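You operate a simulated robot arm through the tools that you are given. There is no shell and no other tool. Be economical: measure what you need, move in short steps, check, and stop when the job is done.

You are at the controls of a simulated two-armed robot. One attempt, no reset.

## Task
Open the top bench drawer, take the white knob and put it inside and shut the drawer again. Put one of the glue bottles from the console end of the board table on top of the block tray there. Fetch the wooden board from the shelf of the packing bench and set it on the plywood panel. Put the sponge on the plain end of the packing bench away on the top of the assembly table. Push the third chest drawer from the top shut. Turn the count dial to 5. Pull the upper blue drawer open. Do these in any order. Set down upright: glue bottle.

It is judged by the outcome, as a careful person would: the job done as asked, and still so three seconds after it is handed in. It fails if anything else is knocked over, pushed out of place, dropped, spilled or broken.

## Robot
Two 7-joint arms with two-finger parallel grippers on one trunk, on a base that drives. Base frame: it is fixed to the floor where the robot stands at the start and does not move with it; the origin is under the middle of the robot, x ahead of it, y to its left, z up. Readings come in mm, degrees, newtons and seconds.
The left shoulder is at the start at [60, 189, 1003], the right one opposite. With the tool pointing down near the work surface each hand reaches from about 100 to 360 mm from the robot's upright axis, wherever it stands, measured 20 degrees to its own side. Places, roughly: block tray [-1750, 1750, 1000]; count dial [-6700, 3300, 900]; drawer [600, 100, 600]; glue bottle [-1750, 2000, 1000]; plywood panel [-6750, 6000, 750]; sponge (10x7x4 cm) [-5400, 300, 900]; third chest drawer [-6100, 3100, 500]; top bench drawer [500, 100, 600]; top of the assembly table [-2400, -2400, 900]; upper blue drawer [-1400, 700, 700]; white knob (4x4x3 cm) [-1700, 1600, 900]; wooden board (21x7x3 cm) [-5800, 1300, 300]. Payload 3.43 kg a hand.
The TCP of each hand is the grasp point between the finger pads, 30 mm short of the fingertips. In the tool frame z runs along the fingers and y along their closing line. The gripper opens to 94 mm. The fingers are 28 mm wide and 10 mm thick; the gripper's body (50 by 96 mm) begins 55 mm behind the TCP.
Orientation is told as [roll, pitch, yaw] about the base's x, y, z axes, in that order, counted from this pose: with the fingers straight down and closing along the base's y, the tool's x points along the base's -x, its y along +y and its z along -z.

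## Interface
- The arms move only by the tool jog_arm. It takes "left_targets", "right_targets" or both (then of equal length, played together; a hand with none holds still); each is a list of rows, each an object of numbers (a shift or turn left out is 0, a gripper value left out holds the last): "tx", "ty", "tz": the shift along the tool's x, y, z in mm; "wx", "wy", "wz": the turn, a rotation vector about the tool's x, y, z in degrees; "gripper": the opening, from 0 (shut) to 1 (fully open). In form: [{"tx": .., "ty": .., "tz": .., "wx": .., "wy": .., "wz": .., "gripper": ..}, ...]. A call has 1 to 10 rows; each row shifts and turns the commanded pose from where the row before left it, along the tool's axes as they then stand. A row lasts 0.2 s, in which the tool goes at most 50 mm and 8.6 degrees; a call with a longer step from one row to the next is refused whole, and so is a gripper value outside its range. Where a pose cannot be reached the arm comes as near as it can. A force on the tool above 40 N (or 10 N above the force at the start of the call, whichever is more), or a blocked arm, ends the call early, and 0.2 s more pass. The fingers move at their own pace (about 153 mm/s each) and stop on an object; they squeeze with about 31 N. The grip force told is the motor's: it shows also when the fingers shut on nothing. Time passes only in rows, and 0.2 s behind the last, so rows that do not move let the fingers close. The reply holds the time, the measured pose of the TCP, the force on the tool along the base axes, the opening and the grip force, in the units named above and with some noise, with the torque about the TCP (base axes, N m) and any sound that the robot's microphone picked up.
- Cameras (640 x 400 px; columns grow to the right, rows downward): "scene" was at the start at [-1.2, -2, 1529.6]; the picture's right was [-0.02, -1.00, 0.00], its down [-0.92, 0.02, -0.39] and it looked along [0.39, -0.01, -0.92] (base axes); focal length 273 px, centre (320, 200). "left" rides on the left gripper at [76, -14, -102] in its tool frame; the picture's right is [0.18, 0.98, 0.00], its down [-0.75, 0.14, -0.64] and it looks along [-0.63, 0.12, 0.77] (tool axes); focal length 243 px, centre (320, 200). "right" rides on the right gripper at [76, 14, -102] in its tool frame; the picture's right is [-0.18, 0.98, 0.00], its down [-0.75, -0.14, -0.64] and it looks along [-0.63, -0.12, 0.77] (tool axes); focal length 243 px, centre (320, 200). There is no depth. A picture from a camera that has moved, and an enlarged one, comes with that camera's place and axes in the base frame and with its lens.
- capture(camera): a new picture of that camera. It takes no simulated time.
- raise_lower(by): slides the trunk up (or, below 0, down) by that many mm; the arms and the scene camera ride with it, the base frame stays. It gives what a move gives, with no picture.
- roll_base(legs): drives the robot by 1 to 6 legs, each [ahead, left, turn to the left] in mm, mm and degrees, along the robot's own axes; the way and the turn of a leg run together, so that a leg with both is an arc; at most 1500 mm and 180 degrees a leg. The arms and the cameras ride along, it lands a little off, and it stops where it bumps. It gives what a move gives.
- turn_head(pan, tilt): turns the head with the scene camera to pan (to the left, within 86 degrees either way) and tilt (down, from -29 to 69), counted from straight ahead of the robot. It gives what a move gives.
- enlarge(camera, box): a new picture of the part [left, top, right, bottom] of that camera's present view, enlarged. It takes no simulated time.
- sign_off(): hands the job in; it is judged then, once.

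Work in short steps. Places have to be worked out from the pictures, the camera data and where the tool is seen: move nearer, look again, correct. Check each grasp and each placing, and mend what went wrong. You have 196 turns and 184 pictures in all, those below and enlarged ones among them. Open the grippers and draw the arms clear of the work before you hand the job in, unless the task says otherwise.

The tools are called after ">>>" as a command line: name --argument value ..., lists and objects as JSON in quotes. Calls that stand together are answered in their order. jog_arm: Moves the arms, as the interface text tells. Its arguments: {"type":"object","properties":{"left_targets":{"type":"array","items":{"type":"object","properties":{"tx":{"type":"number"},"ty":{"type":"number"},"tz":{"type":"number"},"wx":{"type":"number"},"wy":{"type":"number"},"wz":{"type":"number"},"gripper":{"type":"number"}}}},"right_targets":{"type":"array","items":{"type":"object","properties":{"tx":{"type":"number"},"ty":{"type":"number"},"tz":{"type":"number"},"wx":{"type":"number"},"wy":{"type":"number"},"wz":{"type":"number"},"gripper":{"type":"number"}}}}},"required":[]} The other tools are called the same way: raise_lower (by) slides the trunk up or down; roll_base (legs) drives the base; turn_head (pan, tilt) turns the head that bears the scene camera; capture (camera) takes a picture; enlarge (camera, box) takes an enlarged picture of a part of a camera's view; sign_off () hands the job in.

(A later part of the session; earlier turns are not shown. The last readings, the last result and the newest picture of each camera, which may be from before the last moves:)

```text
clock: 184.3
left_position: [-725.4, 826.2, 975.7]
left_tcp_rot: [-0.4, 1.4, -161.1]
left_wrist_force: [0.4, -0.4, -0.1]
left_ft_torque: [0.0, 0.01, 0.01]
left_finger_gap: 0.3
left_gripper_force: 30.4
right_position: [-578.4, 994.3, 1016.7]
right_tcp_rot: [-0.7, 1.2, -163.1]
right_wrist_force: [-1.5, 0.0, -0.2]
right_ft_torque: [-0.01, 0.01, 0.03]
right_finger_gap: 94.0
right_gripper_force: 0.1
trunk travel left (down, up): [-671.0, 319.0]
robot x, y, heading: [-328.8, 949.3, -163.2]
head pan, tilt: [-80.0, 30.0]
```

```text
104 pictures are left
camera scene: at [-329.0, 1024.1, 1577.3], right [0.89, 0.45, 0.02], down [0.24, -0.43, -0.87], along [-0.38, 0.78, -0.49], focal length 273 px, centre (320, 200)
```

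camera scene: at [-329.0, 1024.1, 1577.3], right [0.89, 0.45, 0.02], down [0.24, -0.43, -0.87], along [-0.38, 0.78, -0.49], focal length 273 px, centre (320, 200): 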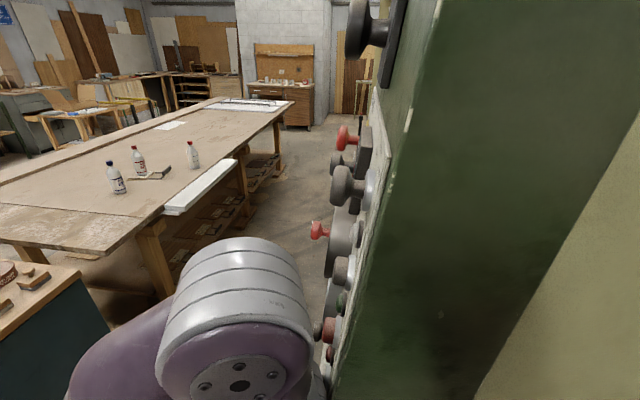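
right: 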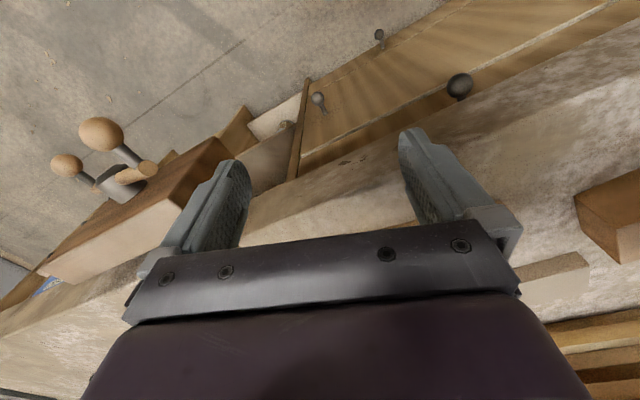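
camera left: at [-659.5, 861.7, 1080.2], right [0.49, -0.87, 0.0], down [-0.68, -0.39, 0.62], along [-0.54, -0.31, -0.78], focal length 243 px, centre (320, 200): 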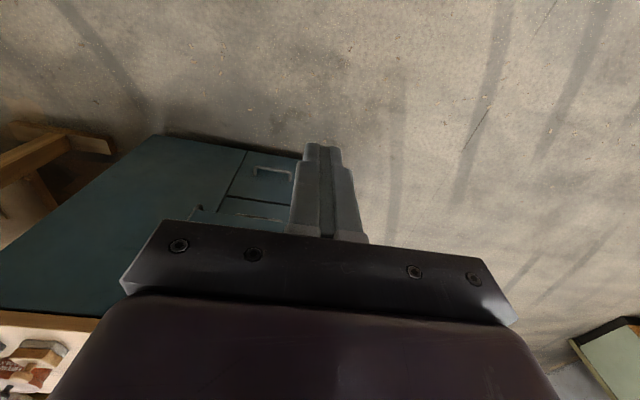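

My right elbow is against the console. I move away to the left and then inspect the console.

>>> roll_base --legs '[[60, 100, 0], [300, 0, 0]]'

>>> turn_head --pan -86 --tilt 15

>>> capture --camera "scene"

```text
clock: 187.2
left_position: [-1032.2, 638.6, 980.8]
left_tcp_rot: [0.1, 0.4, -161.0]
left_wrist_force: [-0.5, 0.0, 0.7]
left_ft_torque: [0.01, 0.02, -0.03]
left_finger_gap: 0.0
left_gripper_force: 30.8
right_position: [-883.8, 808.2, 1018.5]
right_tcp_rot: [-0.2, 0.2, -163.2]
right_wrist_force: [-0.5, -1.0, 0.7]
right_ft_torque: [0.0, 0.0, 0.0]
right_finger_gap: 93.8
right_gripper_force: 0.2
trunk travel left (down, up): [-671.0, 319.0]
robot x, y, heading: [-642.5, 748.0, -163.2]
head pan, tilt: [-80.0, 30.0]
```

```text
clock: 187.9
left_position: [-1029.7, 639.5, 982.1]
left_tcp_rot: [0.2, 0.4, -161.0]
left_wrist_force: [-0.2, 0.2, 1.0]
left_ft_torque: [0.03, 0.01, -0.02]
left_finger_gap: 0.1
left_gripper_force: 31.1
right_position: [-883.0, 808.5, 1018.5]
right_tcp_rot: [-0.2, 0.3, -163.1]
right_wrist_force: [-0.7, -0.9, 0.2]
right_ft_torque: [-0.01, 0.02, 0.0]
right_finger_gap: 94.1
right_gripper_force: 0.0
trunk travel left (down, up): [-671.0, 319.0]
robot x, y, heading: [-645.3, 748.0, -163.2]
head pan, tilt: [-85.9, 15.0]
```

```text
103 pictures are left
camera scene: at [-619.4, 853.3, 1600.0], right [0.93, 0.36, 0.0], down [0.09, -0.24, -0.97], along [-0.34, 0.9, -0.26], focal length 273 px, centre (320, 200)
```

scene: 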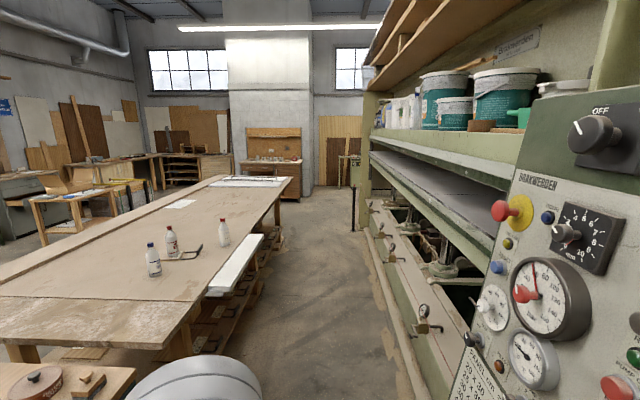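

>>> enlarge --camera "scene" --box '[440, 80, 640, 400]'

```text
1.25 times, centred on (540, 240) of scene
camera zoom: at [-619.4, 853.3, 1600.0], right [0.93, 0.36, 0.0], down [0.09, -0.24, -0.97], along [-0.34, 0.9, -0.26], focal length 341 px, centre (45, 150)
```

zoom: 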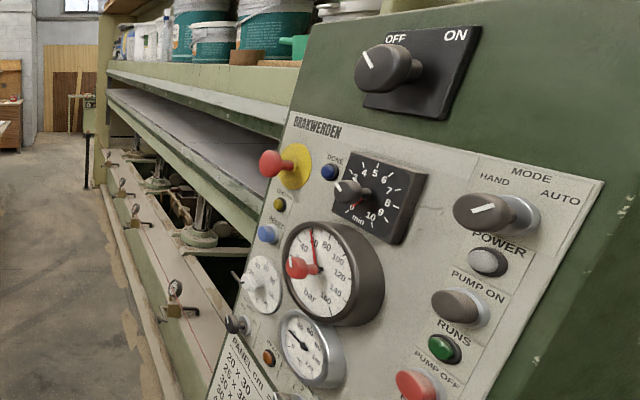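

Main switch reads OFF, so a bumped push-button has no visible effect. I go on: shift right 169 and ahead 76 to put the fingers inside the drawer panel.

>>> roll_base --legs '[[0, -169, 0], [76, 0, 0]]'

>>> turn_head --pan 5 --tilt 60

>>> capture --camera "scene"

>>> capture --camera "left"

```text
clock: 190.1
left_position: [-1153.8, 778.8, 982.1]
left_tcp_rot: [0.1, 0.5, -161.0]
left_wrist_force: [-0.4, 0.4, -0.6]
left_ft_torque: [0.02, -0.01, 0.01]
left_finger_gap: 0.0
left_gripper_force: 31.2
right_position: [-1005.4, 947.9, 1018.9]
right_tcp_rot: [-0.1, 0.2, -163.0]
right_wrist_force: [-0.3, 0.7, 0.2]
right_ft_torque: [0.01, -0.03, -0.01]
right_finger_gap: 94.2
right_gripper_force: 0.1
trunk travel left (down, up): [-671.0, 319.0]
robot x, y, heading: [-767.1, 893.3, -163.1]
head pan, tilt: [-85.9, 15.0]
```

```text
clock: 191.7
left_position: [-1152.3, 778.8, 981.2]
left_tcp_rot: [0.1, 0.4, -161.0]
left_wrist_force: [0.4, -0.7, 0.5]
left_ft_torque: [0.02, 0.01, 0.0]
left_finger_gap: 0.0
left_gripper_force: 30.8
right_position: [-1005.3, 948.4, 1019.1]
right_tcp_rot: [-0.2, 0.4, -163.0]
right_wrist_force: [-0.1, 0.2, 0.9]
right_ft_torque: [0.0, -0.04, 0.01]
right_finger_gap: 94.0
right_gripper_force: 0.0
trunk travel left (down, up): [-671.0, 319.0]
robot x, y, heading: [-765.1, 890.5, -163.3]
head pan, tilt: [5.0, 60.0]
```

```text
101 pictures are left
camera scene: at [-770.3, 881.0, 1533.9], right [-0.37, 0.93, 0.0], down [0.8, 0.32, -0.5], along [-0.46, -0.19, -0.87], focal length 273 px, centre (320, 200)
```

scene: 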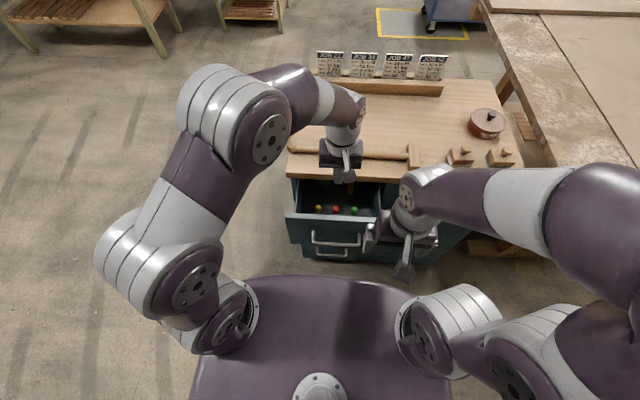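

```text
100 pictures are left
camera left: at [-1086.1, 816.6, 1084.4], right [0.49, -0.87, 0.0], down [-0.67, -0.38, 0.64], along [-0.55, -0.32, -0.77], focal length 243 px, centre (320, 200)
```

left: 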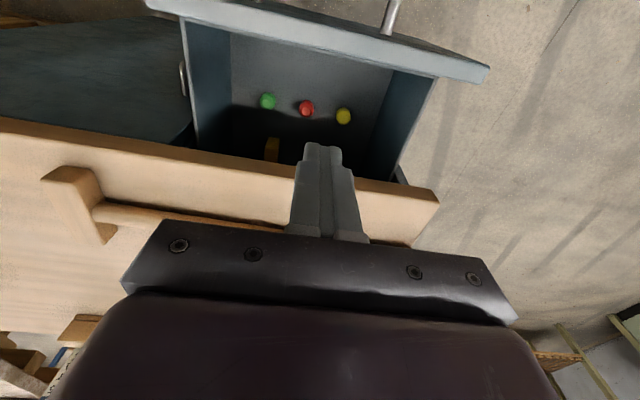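

The TCP is over the open drawer, between panel and wood top. I lower until tips are 30 mm below the panel top, then pull back 100 mm.

>>> raise_lower --by -146

>>> roll_base --legs '[[-110, 0, 0]]'

>>> capture --camera "scene"

```text
clock: 193.4
left_position: [-1153.6, 778.4, 835.7]
left_tcp_rot: [0.1, 0.3, -161.0]
left_wrist_force: [0.2, -0.3, 0.2]
left_ft_torque: [0.0, 0.03, 0.02]
left_finger_gap: 0.2
left_gripper_force: 31.0
right_position: [-1005.3, 948.8, 873.9]
right_tcp_rot: [-0.2, 0.2, -163.0]
right_wrist_force: [-0.3, 0.3, 0.7]
right_ft_torque: [-0.01, 0.01, -0.01]
right_finger_gap: 94.3
right_gripper_force: 0.1
trunk travel left (down, up): [-525.0, 465.0]
robot x, y, heading: [-767.2, 889.2, -163.3]
head pan, tilt: [5.0, 60.0]
```

```text
clock: 194.6
left_position: [-1045.4, 810.4, 836.4]
left_tcp_rot: [0.1, 0.3, -160.8]
left_wrist_force: [0.1, -0.2, 0.7]
left_ft_torque: [-0.01, 0.01, 0.02]
left_finger_gap: 0.0
left_gripper_force: 30.9
right_position: [-898.6, 979.5, 873.2]
right_tcp_rot: [-0.2, 0.2, -163.0]
right_wrist_force: [0.6, -0.1, 0.1]
right_ft_torque: [-0.03, 0.0, 0.03]
right_finger_gap: 94.0
right_gripper_force: 0.0
trunk travel left (down, up): [-525.0, 465.0]
robot x, y, heading: [-659.8, 921.8, -163.3]
head pan, tilt: [5.0, 60.0]
```

```text
99 pictures are left
camera scene: at [-663.0, 913.4, 1387.8], right [-0.37, 0.93, 0.0], down [0.8, 0.32, -0.5], along [-0.47, -0.19, -0.87], focal length 273 px, centre (320, 200)
```

scene: 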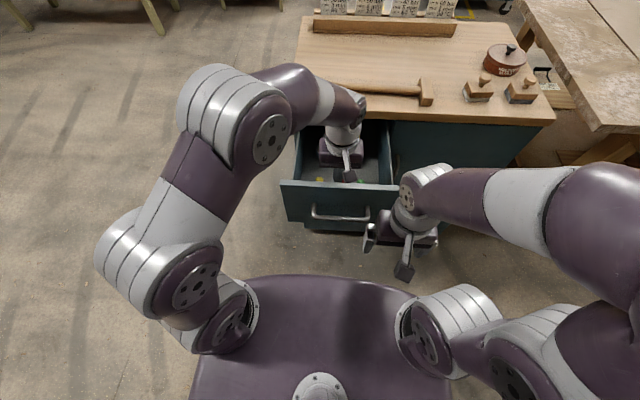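

The drawer is well open now. I raise clear, back off, strafe toward y≈0, turn west and drive on, then look ahead.

>>> raise_lower --by 200

>>> roll_base --legs '[[-120, 0, 0], [0, 930, 0], [0, 0, -17], [1400, 0, 0]]'

>>> turn_head --pan 0 --tilt 20

>>> capture --camera "scene"

```text
clock: 196.8
left_position: [-1047.8, 809.7, 1037.2]
left_tcp_rot: [0.1, 0.4, -161.0]
left_wrist_force: [-0.1, 0.3, 0.2]
left_ft_torque: [0.01, 0.03, 0.0]
left_finger_gap: 0.1
left_gripper_force: 31.2
right_position: [-898.3, 979.7, 1071.7]
right_tcp_rot: [-0.2, 0.3, -163.0]
right_wrist_force: [0.2, 0.7, -0.4]
right_ft_torque: [-0.01, -0.03, 0.0]
right_finger_gap: 93.6
right_gripper_force: 0.0
trunk travel left (down, up): [-725.0, 265.0]
robot x, y, heading: [-663.9, 919.1, -163.1]
head pan, tilt: [5.0, 60.0]
```

```text
clock: 210.1
left_position: [-2092.3, 72.7, 1036.2]
left_tcp_rot: [0.2, 0.4, -177.6]
left_wrist_force: [-0.3, 0.0, -0.3]
left_ft_torque: [0.01, -0.03, -0.01]
left_finger_gap: 0.0
left_gripper_force: 31.2
right_position: [-1902.4, 192.7, 1072.1]
right_tcp_rot: [-0.2, 0.3, -179.6]
right_wrist_force: [0.7, 0.7, -1.3]
right_ft_torque: [-0.03, 0.02, -0.01]
right_finger_gap: 94.2
right_gripper_force: 0.1
trunk travel left (down, up): [-725.0, 265.0]
robot x, y, heading: [-1689.6, 67.6, -179.8]
head pan, tilt: [5.0, 60.0]
```

```text
clock: 211.2
left_position: [-2091.7, 72.4, 1035.7]
left_tcp_rot: [0.1, 0.4, -177.6]
left_wrist_force: [-0.1, 0.5, 0.8]
left_ft_torque: [0.02, 0.0, -0.03]
left_finger_gap: 0.1
left_gripper_force: 31.0
right_position: [-1902.1, 192.6, 1073.6]
right_tcp_rot: [-0.3, 0.3, -179.6]
right_wrist_force: [0.1, -0.2, 0.2]
right_ft_torque: [-0.02, 0.03, -0.04]
right_finger_gap: 93.8
right_gripper_force: 0.0
trunk travel left (down, up): [-725.0, 265.0]
robot x, y, heading: [-1690.3, 69.5, -179.7]
head pan, tilt: [0.0, 20.0]
```

```text
98 pictures are left
camera scene: at [-1722.6, 67.1, 1645.9], right [0.0, 1.0, 0.0], down [0.34, 0.0, -0.94], along [-0.94, 0.0, -0.34], focal length 273 px, centre (320, 200)
```

scene: 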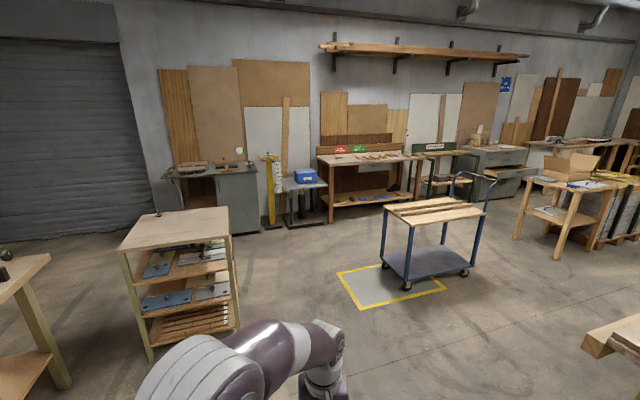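

The packing bench is the one with the shelf beneath, ahead; the grey cabinet to the right holds the chest drawers/dial. I drive 3 m ahead along y≈70, turn 18° left to face the bench, and look.

>>> roll_base --legs '[[1500, 0, 0], [1300, 0, 0], [0, 0, 18]]'

>>> turn_head --pan -15 --tilt 25

>>> capture --camera "scene"

```text
clock: 225.7
left_position: [-4874.0, -64.9, 1035.4]
left_tcp_rot: [0.1, 0.4, -159.2]
left_wrist_force: [0.2, -0.6, 0.5]
left_ft_torque: [-0.03, -0.01, 0.03]
left_finger_gap: 0.1
left_gripper_force: 31.1
right_position: [-4732.0, 110.4, 1073.3]
right_tcp_rot: [-0.1, 0.3, -161.3]
right_wrist_force: [0.0, 0.1, 0.1]
right_ft_torque: [0.0, -0.02, 0.01]
right_finger_gap: 93.8
right_gripper_force: 0.1
trunk travel left (down, up): [-725.0, 265.0]
robot x, y, heading: [-4494.4, 59.4, -161.5]
head pan, tilt: [0.0, 20.0]
```

```text
clock: 226.5
left_position: [-4873.6, -63.6, 1036.5]
left_tcp_rot: [0.1, 0.4, -159.0]
left_wrist_force: [-0.1, 0.6, 0.6]
left_ft_torque: [0.02, 0.0, 0.0]
left_finger_gap: 0.0
left_gripper_force: 31.0
right_position: [-4731.7, 109.4, 1072.9]
right_tcp_rot: [-0.2, 0.3, -161.2]
right_wrist_force: [-0.5, -0.3, -0.1]
right_ft_torque: [0.01, 0.01, 0.0]
right_finger_gap: 94.0
right_gripper_force: 0.0
trunk travel left (down, up): [-725.0, 265.0]
robot x, y, heading: [-4488.7, 56.6, -161.3]
head pan, tilt: [-15.0, 25.0]
```

```text
97 pictures are left
camera scene: at [-4525.7, 71.0, 1637.9], right [-0.06, 1.0, 0.0], down [0.42, 0.03, -0.91], along [-0.9, -0.06, -0.42], focal length 273 px, centre (320, 200)
```

scene: 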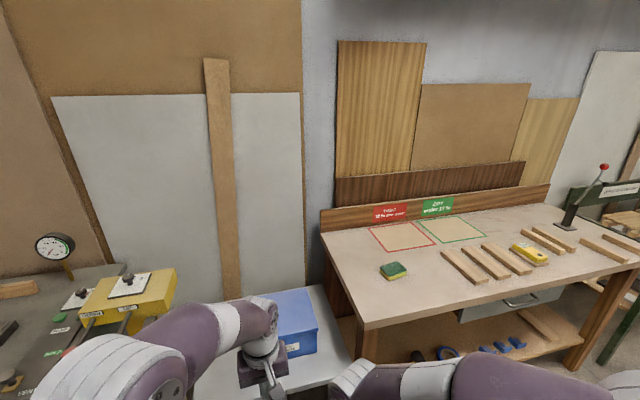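

Sponge at about (−5449, 317) on the bench; the wooden board on the shelf at about (−5765, 1275, 310). I look right for the trolley before driving along the bench.

>>> turn_head --pan -75 --tilt 25

>>> capture --camera "scene"

```text
clock: 227.8
left_position: [-4874.1, -65.1, 1036.0]
left_tcp_rot: [0.2, 0.4, -159.2]
left_wrist_force: [-0.2, 0.0, -0.3]
left_ft_torque: [0.0, -0.02, 0.03]
left_finger_gap: 0.0
left_gripper_force: 30.8
right_position: [-4731.3, 109.2, 1072.4]
right_tcp_rot: [-0.2, 0.3, -161.2]
right_wrist_force: [-0.4, -0.6, 0.6]
right_ft_torque: [0.0, -0.01, -0.02]
right_finger_gap: 93.9
right_gripper_force: 0.1
trunk travel left (down, up): [-725.0, 265.0]
robot x, y, heading: [-4491.1, 55.3, -161.7]
head pan, tilt: [-75.0, 25.0]
```

```text
96 pictures are left
camera scene: at [-4484.8, 153.6, 1637.9], right [0.83, 0.55, 0.0], down [0.23, -0.35, -0.91], along [-0.5, 0.75, -0.42], focal length 273 px, centre (320, 200)
```

scene: 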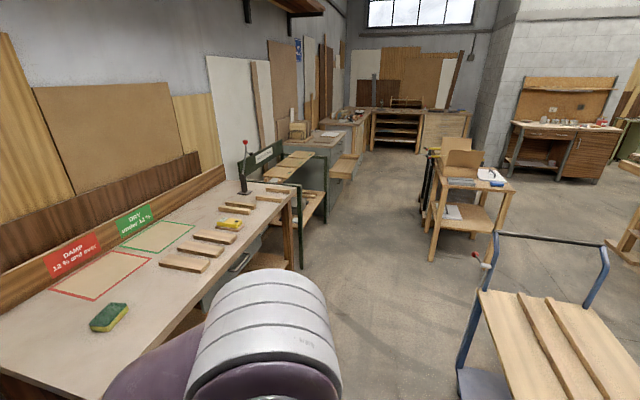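

The lane between bench and trolley is clear. I strafe right 1668 mm along the bench to stand in front of the board, and look at the shelf.

>>> roll_base --legs '[[0, -1000, 0], [0, -668, 0]]'

>>> raise_lower --by -400

>>> turn_head --pan 8 --tilt 40

>>> capture --camera "scene"

```text
clock: 236.3
left_position: [-5408.2, 1516.8, 1035.6]
left_tcp_rot: [0.1, 0.4, -159.2]
left_wrist_force: [1.4, 0.1, 0.4]
left_ft_torque: [-0.01, 0.0, 0.0]
left_finger_gap: 0.0
left_gripper_force: 31.0
right_position: [-5265.6, 1690.6, 1071.1]
right_tcp_rot: [-0.1, 0.4, -161.1]
right_wrist_force: [-0.1, -0.4, -0.2]
right_ft_torque: [0.0, 0.0, 0.04]
right_finger_gap: 93.9
right_gripper_force: 0.0
trunk travel left (down, up): [-725.0, 265.0]
robot x, y, heading: [-5028.2, 1640.5, -161.3]
head pan, tilt: [-75.0, 25.0]
```

```text
clock: 240.1
left_position: [-5408.0, 1517.4, 636.2]
left_tcp_rot: [0.1, 0.4, -159.2]
left_wrist_force: [-0.2, -0.7, -1.0]
left_ft_torque: [0.04, 0.0, 0.0]
left_finger_gap: 0.0
left_gripper_force: 30.9
right_position: [-5266.0, 1691.5, 672.6]
right_tcp_rot: [-0.2, 0.4, -161.1]
right_wrist_force: [0.2, -0.3, -0.3]
right_ft_torque: [0.0, -0.05, 0.0]
right_finger_gap: 93.7
right_gripper_force: 0.1
trunk travel left (down, up): [-325.0, 665.0]
robot x, y, heading: [-5021.6, 1642.0, -161.2]
head pan, tilt: [-75.0, 25.0]
```

```text
clock: 241.7
left_position: [-5406.8, 1516.8, 635.4]
left_tcp_rot: [0.0, 0.4, -159.1]
left_wrist_force: [0.1, 0.6, 0.0]
left_ft_torque: [0.0, -0.03, 0.02]
left_finger_gap: 0.0
left_gripper_force: 31.5
right_position: [-5264.7, 1691.6, 672.5]
right_tcp_rot: [-0.2, 0.4, -161.1]
right_wrist_force: [0.0, 0.4, 0.5]
right_ft_torque: [-0.01, 0.02, -0.03]
right_finger_gap: 94.2
right_gripper_force: 0.0
trunk travel left (down, up): [-325.0, 665.0]
robot x, y, heading: [-5022.4, 1641.8, -161.5]
head pan, tilt: [8.0, 40.0]
```

```text
95 pictures are left
camera scene: at [-5043.1, 1621.2, 1214.6], right [-0.45, 0.89, 0.0], down [0.57, 0.29, -0.77], along [-0.68, -0.34, -0.64], focal length 273 px, centre (320, 200)
```

scene: 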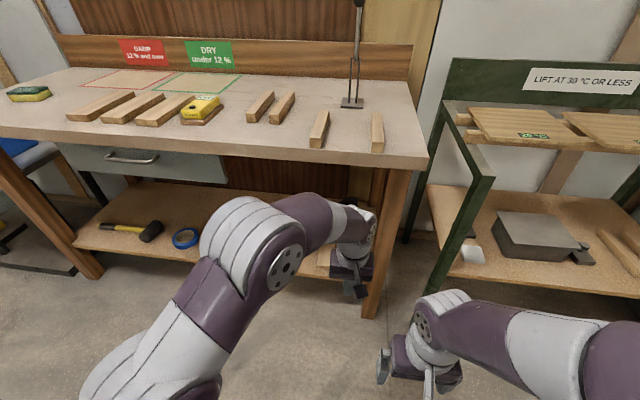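

>>> capture --camera "left"

>>> enlarge --camera "scene" --box '[160, 170, 400, 320]'

```text
94 pictures are left
camera left: at [-5341.6, 1557.7, 738.4], right [0.52, -0.85, 0.0], down [-0.66, -0.4, 0.64], along [-0.54, -0.34, -0.77], focal length 243 px, centre (320, 200)
```

left: 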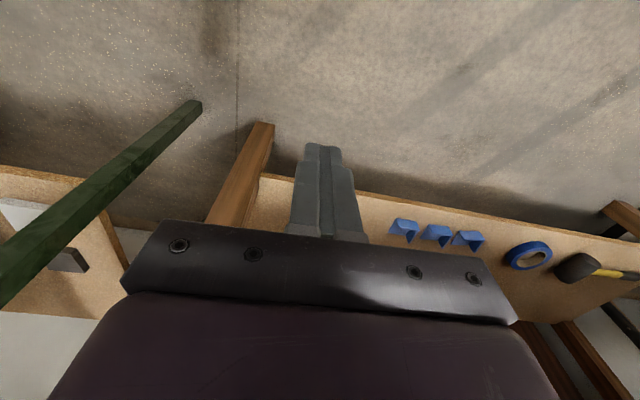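

```text
2.67 times, centred on (280, 245) of scene
camera zoom: at [-5043.1, 1621.2, 1214.6], right [-0.45, 0.89, 0.0], down [0.57, 0.29, -0.77], along [-0.68, -0.34, -0.64], focal length 727 px, centre (427, 80)
```

zoom: 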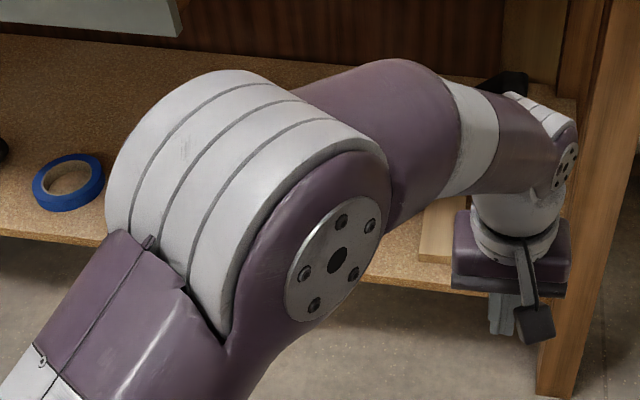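

The board lies at the shelf's right end with its long axis pointing nearly at me. I pitch the left hand to ~−69°, open it, rotate the base 7.5°, and lower 200 to look.

>>> jog_arm --left_targets '[{"tx": -19, "ty": 12, "wy": -8, "gripper": 1}, {"tx": -18.8, "tz": 2.8, "ty": 12, "wy": -8.6}, {"tx": -18.1, "tz": 5.6, "ty": 12, "wy": -8.6}, {"tx": -17.2, "tz": 8.2, "ty": 12, "wy": -8.6}, {"tx": -15.7, "tz": 10.7, "ty": 12, "wy": -8.6}, {"tx": -13.9, "tz": 13, "ty": 12, "wy": -8.6}, {"tx": -11.8, "tz": 14.9, "ty": 12, "wy": -8.6}, {"tx": -9.3, "tz": 16.6, "ty": 12, "wy": -8.6}, {}]'

>>> roll_base --legs '[[-30, -56, 7.5]]'

>>> raise_lower --by -200

>>> capture --camera "left"

>>> capture --camera "scene"

```text
clock: 243.7
left_position: [-5515.0, 1373.1, 632.9]
left_tcp_rot: [0.2, -68.0, -159.3]
left_wrist_force: [-0.2, 0.2, -0.1]
left_ft_torque: [-0.02, -0.02, -0.02]
left_finger_gap: 94.0
left_gripper_force: 0.1
right_position: [-5265.4, 1691.3, 673.0]
right_tcp_rot: [-0.1, 0.4, -161.1]
right_wrist_force: [0.1, -0.3, -1.0]
right_ft_torque: [-0.01, -0.02, -0.01]
right_finger_gap: 94.0
right_gripper_force: 0.2
trunk travel left (down, up): [-325.0, 665.0]
robot x, y, heading: [-5027.2, 1640.8, -161.5]
head pan, tilt: [8.0, 40.0]
```

```text
clock: 244.7
left_position: [-5468.3, 1375.2, 632.9]
left_tcp_rot: [0.3, -67.8, -151.9]
left_wrist_force: [-0.1, 0.6, 0.6]
left_ft_torque: [-0.04, 0.0, 0.04]
left_finger_gap: 94.0
left_gripper_force: 0.2
right_position: [-5263.4, 1722.6, 672.0]
right_tcp_rot: [-0.1, 0.2, -153.5]
right_wrist_force: [0.1, -0.4, -0.1]
right_ft_torque: [-0.01, 0.01, 0.03]
right_finger_gap: 94.2
right_gripper_force: 0.1
trunk travel left (down, up): [-325.0, 665.0]
robot x, y, heading: [-5018.4, 1703.1, -153.8]
head pan, tilt: [8.0, 40.0]
```

```text
clock: 246.9
left_position: [-5469.4, 1374.2, 434.6]
left_tcp_rot: [0.4, -67.7, -151.8]
left_wrist_force: [0.4, 0.5, -0.6]
left_ft_torque: [0.0, -0.03, 0.01]
left_finger_gap: 93.9
left_gripper_force: 0.1
right_position: [-5263.2, 1722.7, 472.5]
right_tcp_rot: [-0.2, 0.3, -153.6]
right_wrist_force: [-0.7, 0.2, -0.2]
right_ft_torque: [0.0, 0.03, 0.02]
right_finger_gap: 94.2
right_gripper_force: 0.0
trunk travel left (down, up): [-125.0, 865.0]
robot x, y, heading: [-5018.3, 1705.4, -153.8]
head pan, tilt: [8.0, 40.0]
```

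```text
92 pictures are left
camera left: at [-5367.2, 1446.2, 400.8], right [0.53, -0.83, -0.17], down [0.34, 0.03, 0.94], along [-0.78, -0.56, 0.29], focal length 243 px, centre (320, 200)
```

left: 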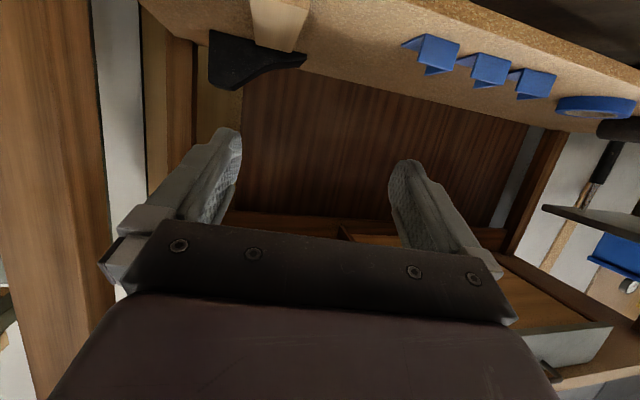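

```text
91 pictures are left
camera scene: at [-5034.1, 1682.0, 1014.6], right [-0.56, 0.83, 0.0], down [0.53, 0.36, -0.77], along [-0.63, -0.43, -0.64], focal length 273 px, centre (320, 200)
```

scene: 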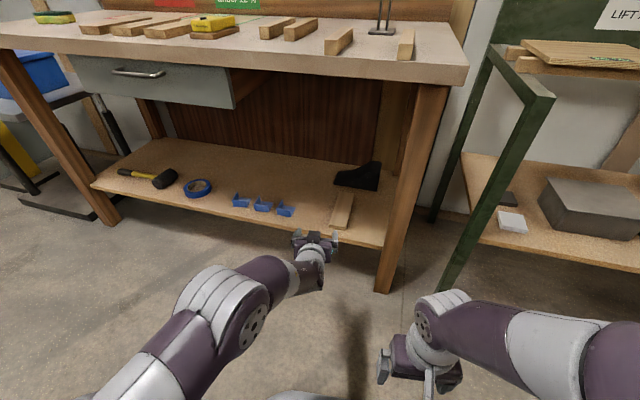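

>>> enlarge --camera "scene" --box '[270, 140, 430, 260]'

>>> enlarge --camera "left" --box '[180, 0, 380, 125]'

```text
3.33 times, centred on (350, 200) of scene
camera zoom: at [-5034.1, 1682.0, 1014.6], right [-0.56, 0.83, 0.0], down [0.53, 0.36, -0.77], along [-0.63, -0.43, -0.64], focal length 909 px, centre (220, 200)
```

zoom: 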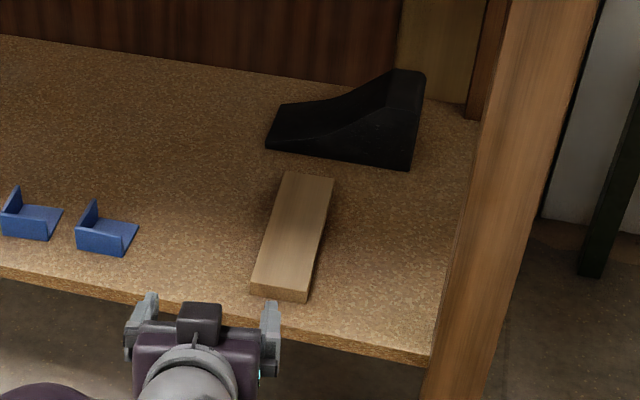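

```text
3.20 times, centred on (280, 62) of left
camera zoom: at [-5367.2, 1446.2, 400.8], right [0.53, -0.83, -0.17], down [0.34, 0.03, 0.94], along [-0.78, -0.56, 0.29], focal length 776 px, centre (448, 640)
```

zoom: 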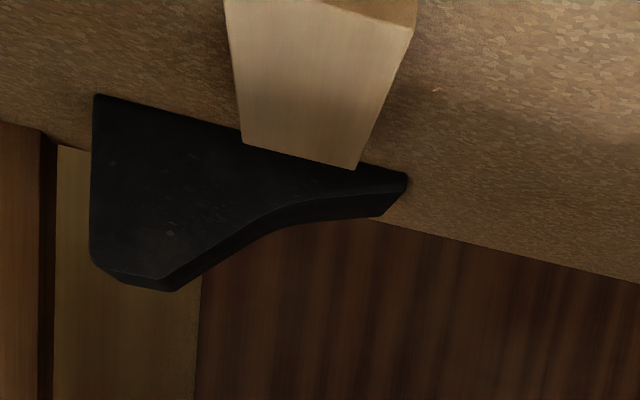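

Triangulating both views: board top z≈277, near end (−5671, 1330), axis heading ≈ −159.3°. I turn back 7.5°, move to 60 mm short of its end, lower and check.

>>> roll_base --legs '[[0, 0, -7.5], [0, 45, 0], [100, 0, 0]]'

>>> raise_lower --by -110

>>> capture --camera "left"

>>> enlarge --camera "scene" --box '[240, 120, 400, 240]'

```text
clock: 249.1
left_position: [-5590.0, 1361.7, 433.0]
left_tcp_rot: [0.3, -67.8, -159.4]
left_wrist_force: [-1.0, 0.0, -0.7]
left_ft_torque: [0.0, -0.01, 0.01]
left_finger_gap: 94.0
left_gripper_force: 0.1
right_position: [-5340.6, 1679.9, 472.5]
right_tcp_rot: [-0.2, 0.3, -161.1]
right_wrist_force: [-0.4, 0.1, 0.3]
right_ft_torque: [0.01, 0.0, 0.0]
right_finger_gap: 93.9
right_gripper_force: 0.1
trunk travel left (down, up): [-125.0, 865.0]
robot x, y, heading: [-5100.7, 1630.2, -161.3]
head pan, tilt: [8.0, 40.0]
```

```text
clock: 250.5
left_position: [-5590.1, 1361.6, 322.8]
left_tcp_rot: [0.3, -67.8, -159.5]
left_wrist_force: [0.1, -0.2, -1.2]
left_ft_torque: [0.0, 0.03, 0.01]
left_finger_gap: 94.1
left_gripper_force: 0.1
right_position: [-5339.8, 1679.8, 362.5]
right_tcp_rot: [-0.2, 0.3, -161.0]
right_wrist_force: [0.5, -0.5, 0.0]
right_ft_torque: [0.03, 0.03, 0.0]
right_finger_gap: 94.1
right_gripper_force: 0.1
trunk travel left (down, up): [-15.0, 975.0]
robot x, y, heading: [-5099.2, 1628.4, -161.4]
head pan, tilt: [8.0, 40.0]
```

```text
88 pictures are left
camera left: at [-5479.7, 1419.5, 290.8], right [0.42, -0.89, -0.17], down [0.34, -0.02, 0.94], along [-0.84, -0.45, 0.29], focal length 243 px, centre (320, 200)
```

left: 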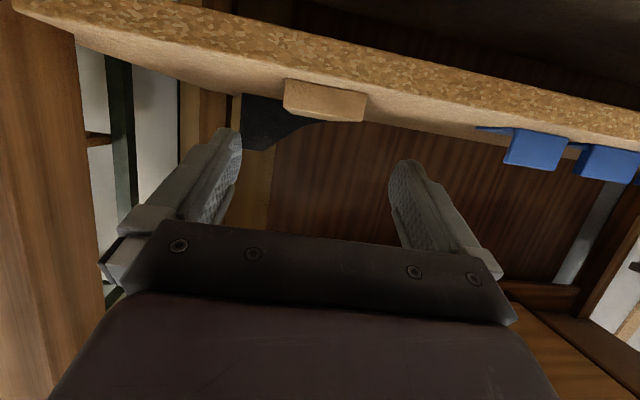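

```text
3.33 times, centred on (320, 180) of scene
camera zoom: at [-5118.3, 1609.3, 904.6], right [-0.45, 0.89, 0.0], down [0.57, 0.29, -0.77], along [-0.68, -0.34, -0.64], focal length 909 px, centre (320, 267)
```

zoom: 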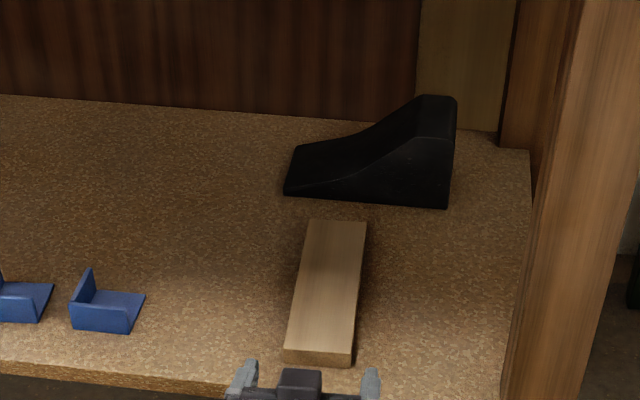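

Lateral alignment is good; the board end is 95 mm ahead. The trunk is nearly at bottom, so I lower 15 by trunk and 28 by arm, then advance.

>>> raise_lower --by -15

>>> jog_arm --left_targets '[{"tx": 13, "tz": 5.2}, {"tx": 13, "tz": 5.2}, {}]'

>>> capture --camera "left"

```text
clock: 251.2
left_position: [-5590.2, 1363.5, 308.4]
left_tcp_rot: [0.3, -67.8, -159.4]
left_wrist_force: [-0.7, -0.8, 0.7]
left_ft_torque: [-0.02, 0.03, 0.01]
left_finger_gap: 93.8
left_gripper_force: 0.0
right_position: [-5341.3, 1680.3, 348.2]
right_tcp_rot: [-0.2, 0.3, -161.2]
right_wrist_force: [0.0, 0.4, -0.4]
right_ft_torque: [0.01, 0.0, 0.0]
right_finger_gap: 93.8
right_gripper_force: 0.1
trunk travel left (down, up): [0.0, 990.0]
robot x, y, heading: [-5102.0, 1630.5, -161.2]
head pan, tilt: [8.0, 40.0]
```

```text
clock: 252.0
left_position: [-5590.1, 1362.8, 279.9]
left_tcp_rot: [0.3, -67.8, -159.4]
left_wrist_force: [-0.2, 0.0, 0.2]
left_ft_torque: [-0.02, 0.0, -0.01]
left_finger_gap: 94.2
left_gripper_force: 0.0
right_position: [-5341.0, 1680.5, 347.8]
right_tcp_rot: [-0.2, 0.3, -161.1]
right_wrist_force: [-0.5, -0.1, 0.5]
right_ft_torque: [0.03, 0.01, -0.01]
right_finger_gap: 93.9
right_gripper_force: 0.1
trunk travel left (down, up): [0.0, 990.0]
robot x, y, heading: [-5100.8, 1628.0, -161.3]
head pan, tilt: [8.0, 40.0]
```

```text
86 pictures are left
camera left: at [-5479.4, 1419.1, 247.6], right [0.42, -0.89, -0.17], down [0.34, -0.02, 0.94], along [-0.84, -0.45, 0.29], focal length 243 px, centre (320, 200)
```

left: 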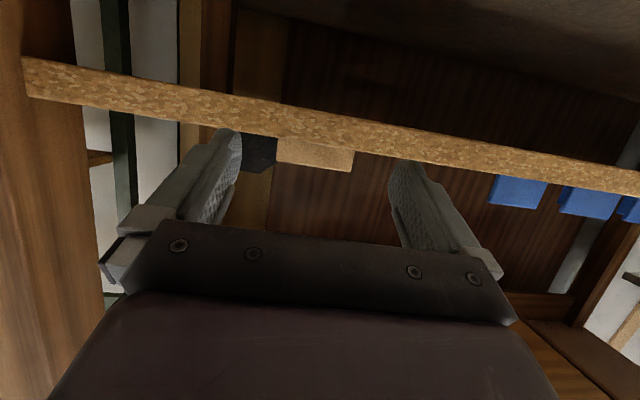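

The shelf top is ≈256 and board top ≈284. I raise 6 mm and advance 95, then check alignment.

>>> raise_lower --by 6

>>> roll_base --legs '[[85, 3, 0]]'

>>> capture --camera "left"

>>> enlarge --camera "scene" --box '[240, 120, 400, 240]'

```text
clock: 252.5
left_position: [-5589.8, 1361.0, 286.6]
left_tcp_rot: [0.3, -67.8, -159.5]
left_wrist_force: [-0.7, 0.0, 0.5]
left_ft_torque: [-0.01, -0.01, 0.01]
left_finger_gap: 93.9
left_gripper_force: 0.0
right_position: [-5341.1, 1678.7, 353.9]
right_tcp_rot: [-0.2, 0.3, -161.0]
right_wrist_force: [0.4, -0.5, 0.5]
right_ft_torque: [0.01, -0.02, -0.01]
right_finger_gap: 94.1
right_gripper_force: 0.0
trunk travel left (down, up): [-6.0, 984.0]
robot x, y, heading: [-5100.3, 1628.9, -161.5]
head pan, tilt: [8.0, 40.0]
```

```text
clock: 253.6
left_position: [-5670.0, 1332.0, 285.5]
left_tcp_rot: [0.2, -67.7, -159.4]
left_wrist_force: [1.9, 0.3, 3.3]
left_ft_torque: [0.11, 0.13, -0.07]
left_finger_gap: 93.8
left_gripper_force: 0.0
right_position: [-5420.7, 1648.3, 353.5]
right_tcp_rot: [-0.3, 0.2, -161.0]
right_wrist_force: [-0.5, 0.1, 0.2]
right_ft_torque: [0.0, 0.0, 0.02]
right_finger_gap: 94.2
right_gripper_force: 0.0
trunk travel left (down, up): [-6.0, 984.0]
robot x, y, heading: [-5181.7, 1598.9, -161.6]
head pan, tilt: [8.0, 40.0]
```

```text
85 pictures are left
camera left: at [-5559.4, 1388.8, 253.9], right [0.42, -0.89, -0.17], down [0.34, -0.02, 0.94], along [-0.84, -0.45, 0.3], focal length 243 px, centre (320, 200)
```

left: 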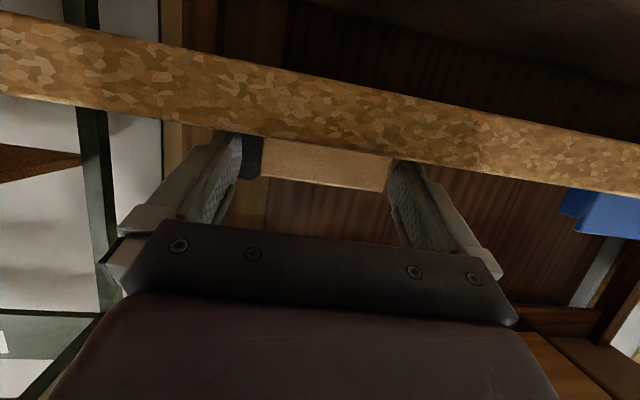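

```text
3.33 times, centred on (320, 180) of scene
camera zoom: at [-5198.1, 1579.1, 895.6], right [-0.45, 0.89, 0.0], down [0.57, 0.29, -0.77], along [-0.68, -0.34, -0.64], focal length 909 px, centre (320, 267)
```

zoom: 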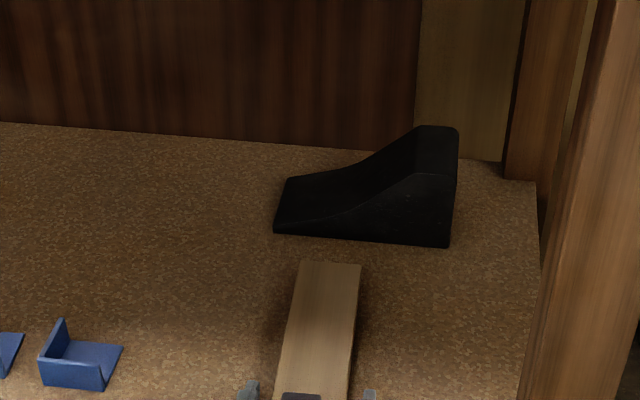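

The board is between the fingers, slightly toward the left finger. I raise 3, shift left 5 and go 45 deeper.

>>> raise_lower --by 3

>>> roll_base --legs '[[0, 5, 0], [48, 2, 0]]'

>>> capture --camera "left"

```text
clock: 254.1
left_position: [-5669.2, 1330.9, 288.8]
left_tcp_rot: [0.3, -67.8, -159.4]
left_wrist_force: [0.5, 0.3, 0.1]
left_ft_torque: [-0.01, 0.02, 0.01]
left_finger_gap: 93.7
left_gripper_force: 0.1
right_position: [-5420.6, 1648.4, 355.5]
right_tcp_rot: [-0.2, 0.3, -161.2]
right_wrist_force: [0.1, -0.2, -0.3]
right_ft_torque: [-0.02, -0.03, 0.04]
right_finger_gap: 94.2
right_gripper_force: 0.1
trunk travel left (down, up): [-9.0, 981.0]
robot x, y, heading: [-5183.7, 1600.5, -161.3]
head pan, tilt: [8.0, 40.0]
```

```text
clock: 255.3
left_position: [-5713.4, 1309.7, 290.0]
left_tcp_rot: [0.3, -67.8, -159.5]
left_wrist_force: [-0.2, 0.3, -0.1]
left_ft_torque: [0.03, 0.01, 0.03]
left_finger_gap: 94.0
left_gripper_force: 0.0
right_position: [-5464.4, 1627.2, 356.1]
right_tcp_rot: [-0.2, 0.3, -161.0]
right_wrist_force: [-1.3, -0.2, 0.5]
right_ft_torque: [-0.01, -0.01, 0.0]
right_finger_gap: 94.0
right_gripper_force: 0.1
trunk travel left (down, up): [-9.0, 981.0]
robot x, y, heading: [-5225.9, 1577.8, -161.2]
head pan, tilt: [8.0, 40.0]
```

```text
83 pictures are left
camera left: at [-5603.0, 1366.7, 256.8], right [0.42, -0.89, -0.17], down [0.34, -0.02, 0.94], along [-0.84, -0.45, 0.29], focal length 243 px, centre (320, 200)
```

left: 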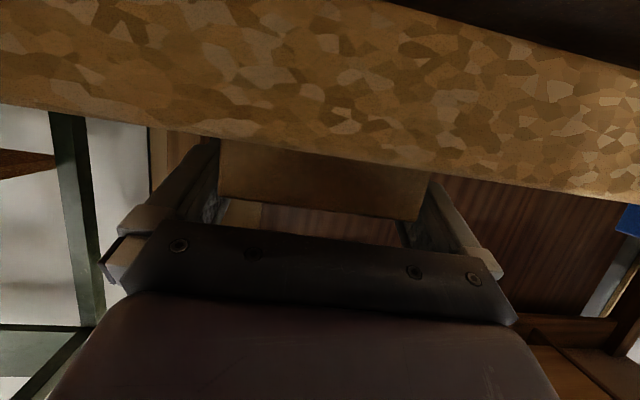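

The board end is well between the fingers. I close and lift 80 mm.

>>> jog_arm --left_targets '[{"gripper": 0}, {}, {}, {}]'

>>> raise_lower --by 60

>>> capture --camera "left"

>>> enlarge --camera "scene" --box '[240, 120, 400, 240]'

```text
clock: 256.4
left_position: [-5713.1, 1309.7, 289.6]
left_tcp_rot: [0.3, -67.8, -159.5]
left_wrist_force: [0.3, 0.1, 1.7]
left_ft_torque: [0.05, 0.08, -0.15]
left_finger_gap: 69.9
left_gripper_force: 31.2
right_position: [-5464.0, 1627.3, 357.1]
right_tcp_rot: [-0.2, 0.2, -161.1]
right_wrist_force: [-0.5, -0.1, 0.4]
right_ft_torque: [0.01, -0.01, 0.01]
right_finger_gap: 94.3
right_gripper_force: 0.0
trunk travel left (down, up): [-9.0, 981.0]
robot x, y, heading: [-5226.7, 1578.7, -161.2]
head pan, tilt: [8.0, 40.0]
```

```text
clock: 257.4
left_position: [-5714.7, 1310.0, 347.7]
left_tcp_rot: [0.3, -67.8, -159.4]
left_wrist_force: [-0.1, -0.9, -1.3]
left_ft_torque: [0.04, -0.07, -0.04]
left_finger_gap: 70.0
left_gripper_force: 31.2
right_position: [-5464.8, 1626.3, 416.7]
right_tcp_rot: [-0.2, 0.3, -161.1]
right_wrist_force: [0.2, 1.0, 0.4]
right_ft_torque: [0.0, 0.02, 0.02]
right_finger_gap: 93.7
right_gripper_force: 0.1
trunk travel left (down, up): [-69.0, 921.0]
robot x, y, heading: [-5221.7, 1576.1, -161.4]
head pan, tilt: [8.0, 40.0]
```

```text
82 pictures are left
camera left: at [-5603.0, 1366.7, 316.6], right [0.42, -0.89, -0.17], down [0.34, -0.02, 0.94], along [-0.84, -0.45, 0.29], focal length 243 px, centre (320, 200)
```

left: 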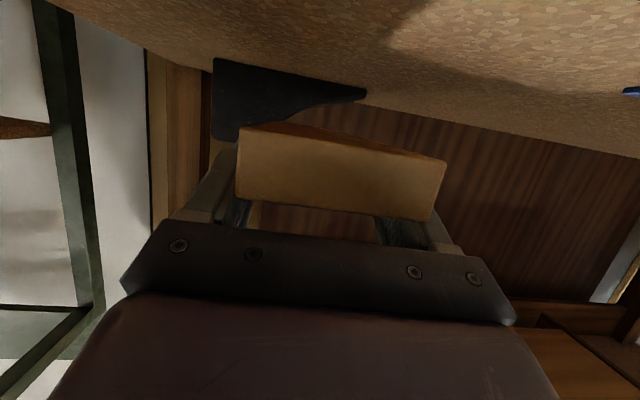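

```text
3.33 times, centred on (320, 180) of scene
camera zoom: at [-5242.1, 1556.9, 958.5], right [-0.45, 0.89, 0.0], down [0.57, 0.29, -0.77], along [-0.68, -0.34, -0.64], focal length 909 px, centre (320, 267)
```

zoom: 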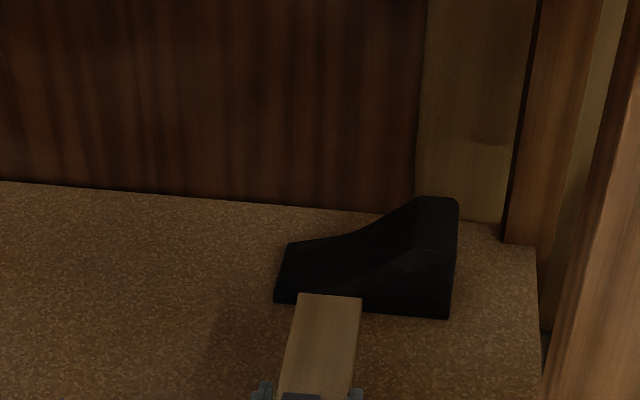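

The board is held (gap 70). I back out 400, raise 300, turn right 78° into the lane and drive 800, then look.

>>> roll_base --legs '[[-400, 0, 0]]'

>>> raise_lower --by 350

>>> roll_base --legs '[[0, 0, -78], [700, 0, 0]]'

>>> turn_head --pan 10 --tilt 25

>>> capture --camera "scene"

```text
clock: 259.9
left_position: [-5333.4, 1436.0, 348.1]
left_tcp_rot: [0.3, -67.8, -159.1]
left_wrist_force: [-0.3, 0.8, -2.1]
left_ft_torque: [0.03, -0.1, 0.01]
left_finger_gap: 69.8
left_gripper_force: 30.8
right_position: [-5085.6, 1756.1, 415.9]
right_tcp_rot: [-0.2, 0.3, -160.9]
right_wrist_force: [0.3, 0.6, 0.6]
right_ft_torque: [-0.01, -0.02, -0.02]
right_finger_gap: 94.0
right_gripper_force: 0.0
trunk travel left (down, up): [-69.0, 921.0]
robot x, y, heading: [-4843.9, 1707.7, -161.1]
head pan, tilt: [8.0, 40.0]
```

```text
clock: 263.3
left_position: [-5333.8, 1436.6, 699.2]
left_tcp_rot: [0.2, -67.8, -159.3]
left_wrist_force: [-0.2, -1.7, -1.9]
left_ft_torque: [0.04, -0.1, 0.01]
left_finger_gap: 69.7
left_gripper_force: 30.8
right_position: [-5085.3, 1756.0, 767.0]
right_tcp_rot: [-0.2, 0.3, -160.9]
right_wrist_force: [-0.4, 0.4, 0.2]
right_ft_torque: [-0.02, -0.05, 0.0]
right_finger_gap: 93.9
right_gripper_force: 0.1
trunk travel left (down, up): [-419.0, 571.0]
robot x, y, heading: [-4842.4, 1708.9, -160.8]
head pan, tilt: [8.0, 40.0]
```

```text
clock: 270.5
left_position: [-5573.6, 2734.3, 697.9]
left_tcp_rot: [0.4, -67.9, 123.0]
left_wrist_force: [0.1, 0.0, -1.6]
left_ft_torque: [-0.07, -0.04, 0.03]
left_finger_gap: 69.8
left_gripper_force: 31.2
right_position: [-5209.5, 2557.4, 765.4]
right_tcp_rot: [-0.2, 0.2, 121.1]
right_wrist_force: [0.4, 0.2, -0.4]
right_ft_torque: [0.02, -0.02, 0.03]
right_finger_gap: 94.1
right_gripper_force: 0.1
trunk travel left (down, up): [-419.0, 571.0]
robot x, y, heading: [-5207.0, 2311.8, 121.0]
head pan, tilt: [8.0, 40.0]
```

```text
clock: 271.3
left_position: [-5574.0, 2732.5, 698.9]
left_tcp_rot: [0.4, -67.8, 122.9]
left_wrist_force: [0.2, 0.6, -1.3]
left_ft_torque: [-0.05, -0.05, 0.01]
left_finger_gap: 69.7
left_gripper_force: 31.3
right_position: [-5209.1, 2556.3, 767.7]
right_tcp_rot: [-0.2, 0.4, 121.1]
right_wrist_force: [0.5, 0.7, 0.4]
right_ft_torque: [0.03, -0.02, 0.0]
right_finger_gap: 94.0
right_gripper_force: 0.0
trunk travel left (down, up): [-419.0, 571.0]
robot x, y, heading: [-5211.3, 2312.7, 121.2]
head pan, tilt: [10.0, 25.0]
```

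```text
80 pictures are left
camera scene: at [-5236.3, 2328.9, 1331.8], right [0.75, 0.66, 0.0], down [0.28, -0.32, -0.91], along [-0.59, 0.68, -0.42], focal length 273 px, centre (320, 200)
```

scene: 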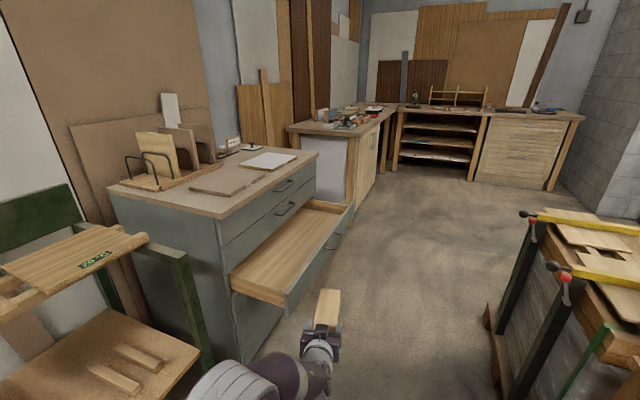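

The third drawer is standing wide open and the dial is on that cabinet's top. With the board protruding, I place the board first: raise fully, turn to heading 110° and drive up the lane, then look.

>>> raise_lower --by 500

>>> roll_base --legs '[[0, 0, -11], [1300, 0, 0]]'

>>> turn_head --pan 5 --tilt 35

>>> capture --camera "scene"

```text
refused: 500 is not a number from -400 to 400
```

```text
clock: 278.5
left_position: [-5946.6, 4006.8, 698.3]
left_tcp_rot: [0.3, -67.8, 112.8]
left_wrist_force: [-0.7, 0.2, -2.3]
left_ft_torque: [-0.09, -0.04, 0.0]
left_finger_gap: 69.7
left_gripper_force: 31.4
right_position: [-5619.1, 3769.7, 767.4]
right_tcp_rot: [-0.3, 0.3, 111.1]
right_wrist_force: [-0.1, -0.3, 0.6]
right_ft_torque: [-0.01, 0.01, 0.0]
right_finger_gap: 93.7
right_gripper_force: 0.1
trunk travel left (down, up): [-419.0, 571.0]
robot x, y, heading: [-5658.0, 3524.9, 111.1]
head pan, tilt: [10.0, 25.0]
```

```text
clock: 279.2
left_position: [-5946.1, 4004.8, 699.1]
left_tcp_rot: [0.3, -67.7, 112.7]
left_wrist_force: [0.3, -0.2, -0.8]
left_ft_torque: [-0.11, -0.05, 0.0]
left_finger_gap: 70.0
left_gripper_force: 31.2
right_position: [-5617.7, 3768.6, 766.5]
right_tcp_rot: [-0.3, 0.3, 111.1]
right_wrist_force: [0.2, 0.0, -0.2]
right_ft_torque: [0.01, 0.0, 0.01]
right_finger_gap: 94.0
right_gripper_force: 0.0
trunk travel left (down, up): [-419.0, 571.0]
robot x, y, heading: [-5661.2, 3526.7, 110.9]
head pan, tilt: [5.0, 35.0]
```

```text
79 pictures are left
camera scene: at [-5676.5, 3548.7, 1316.2], right [0.9, 0.44, 0.0], down [0.25, -0.52, -0.82], along [-0.36, 0.74, -0.57], focal length 273 px, centre (320, 200)
```

scene: 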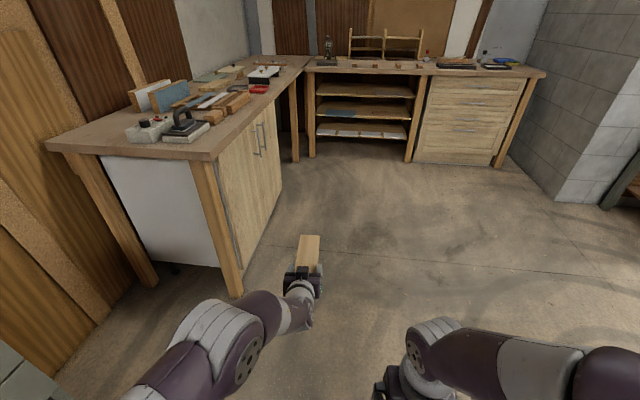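

>>> enlarge --camera "scene" --box '[290, 40, 450, 160]'

```text
3.33 times, centred on (370, 100) of scene
camera zoom: at [-5676.5, 3548.7, 1316.2], right [0.9, 0.44, 0.0], down [0.25, -0.52, -0.82], along [-0.36, 0.74, -0.57], focal length 909 px, centre (153, 533)
```

zoom: 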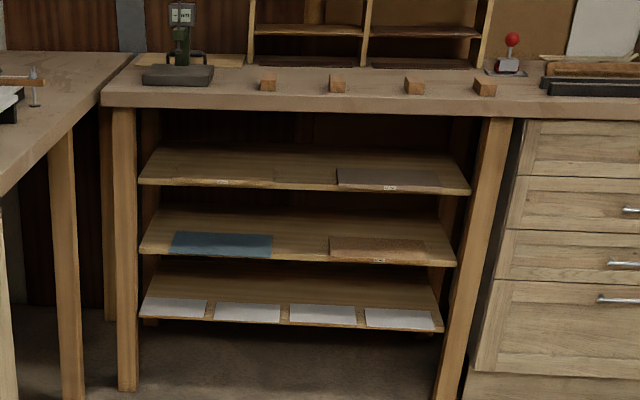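

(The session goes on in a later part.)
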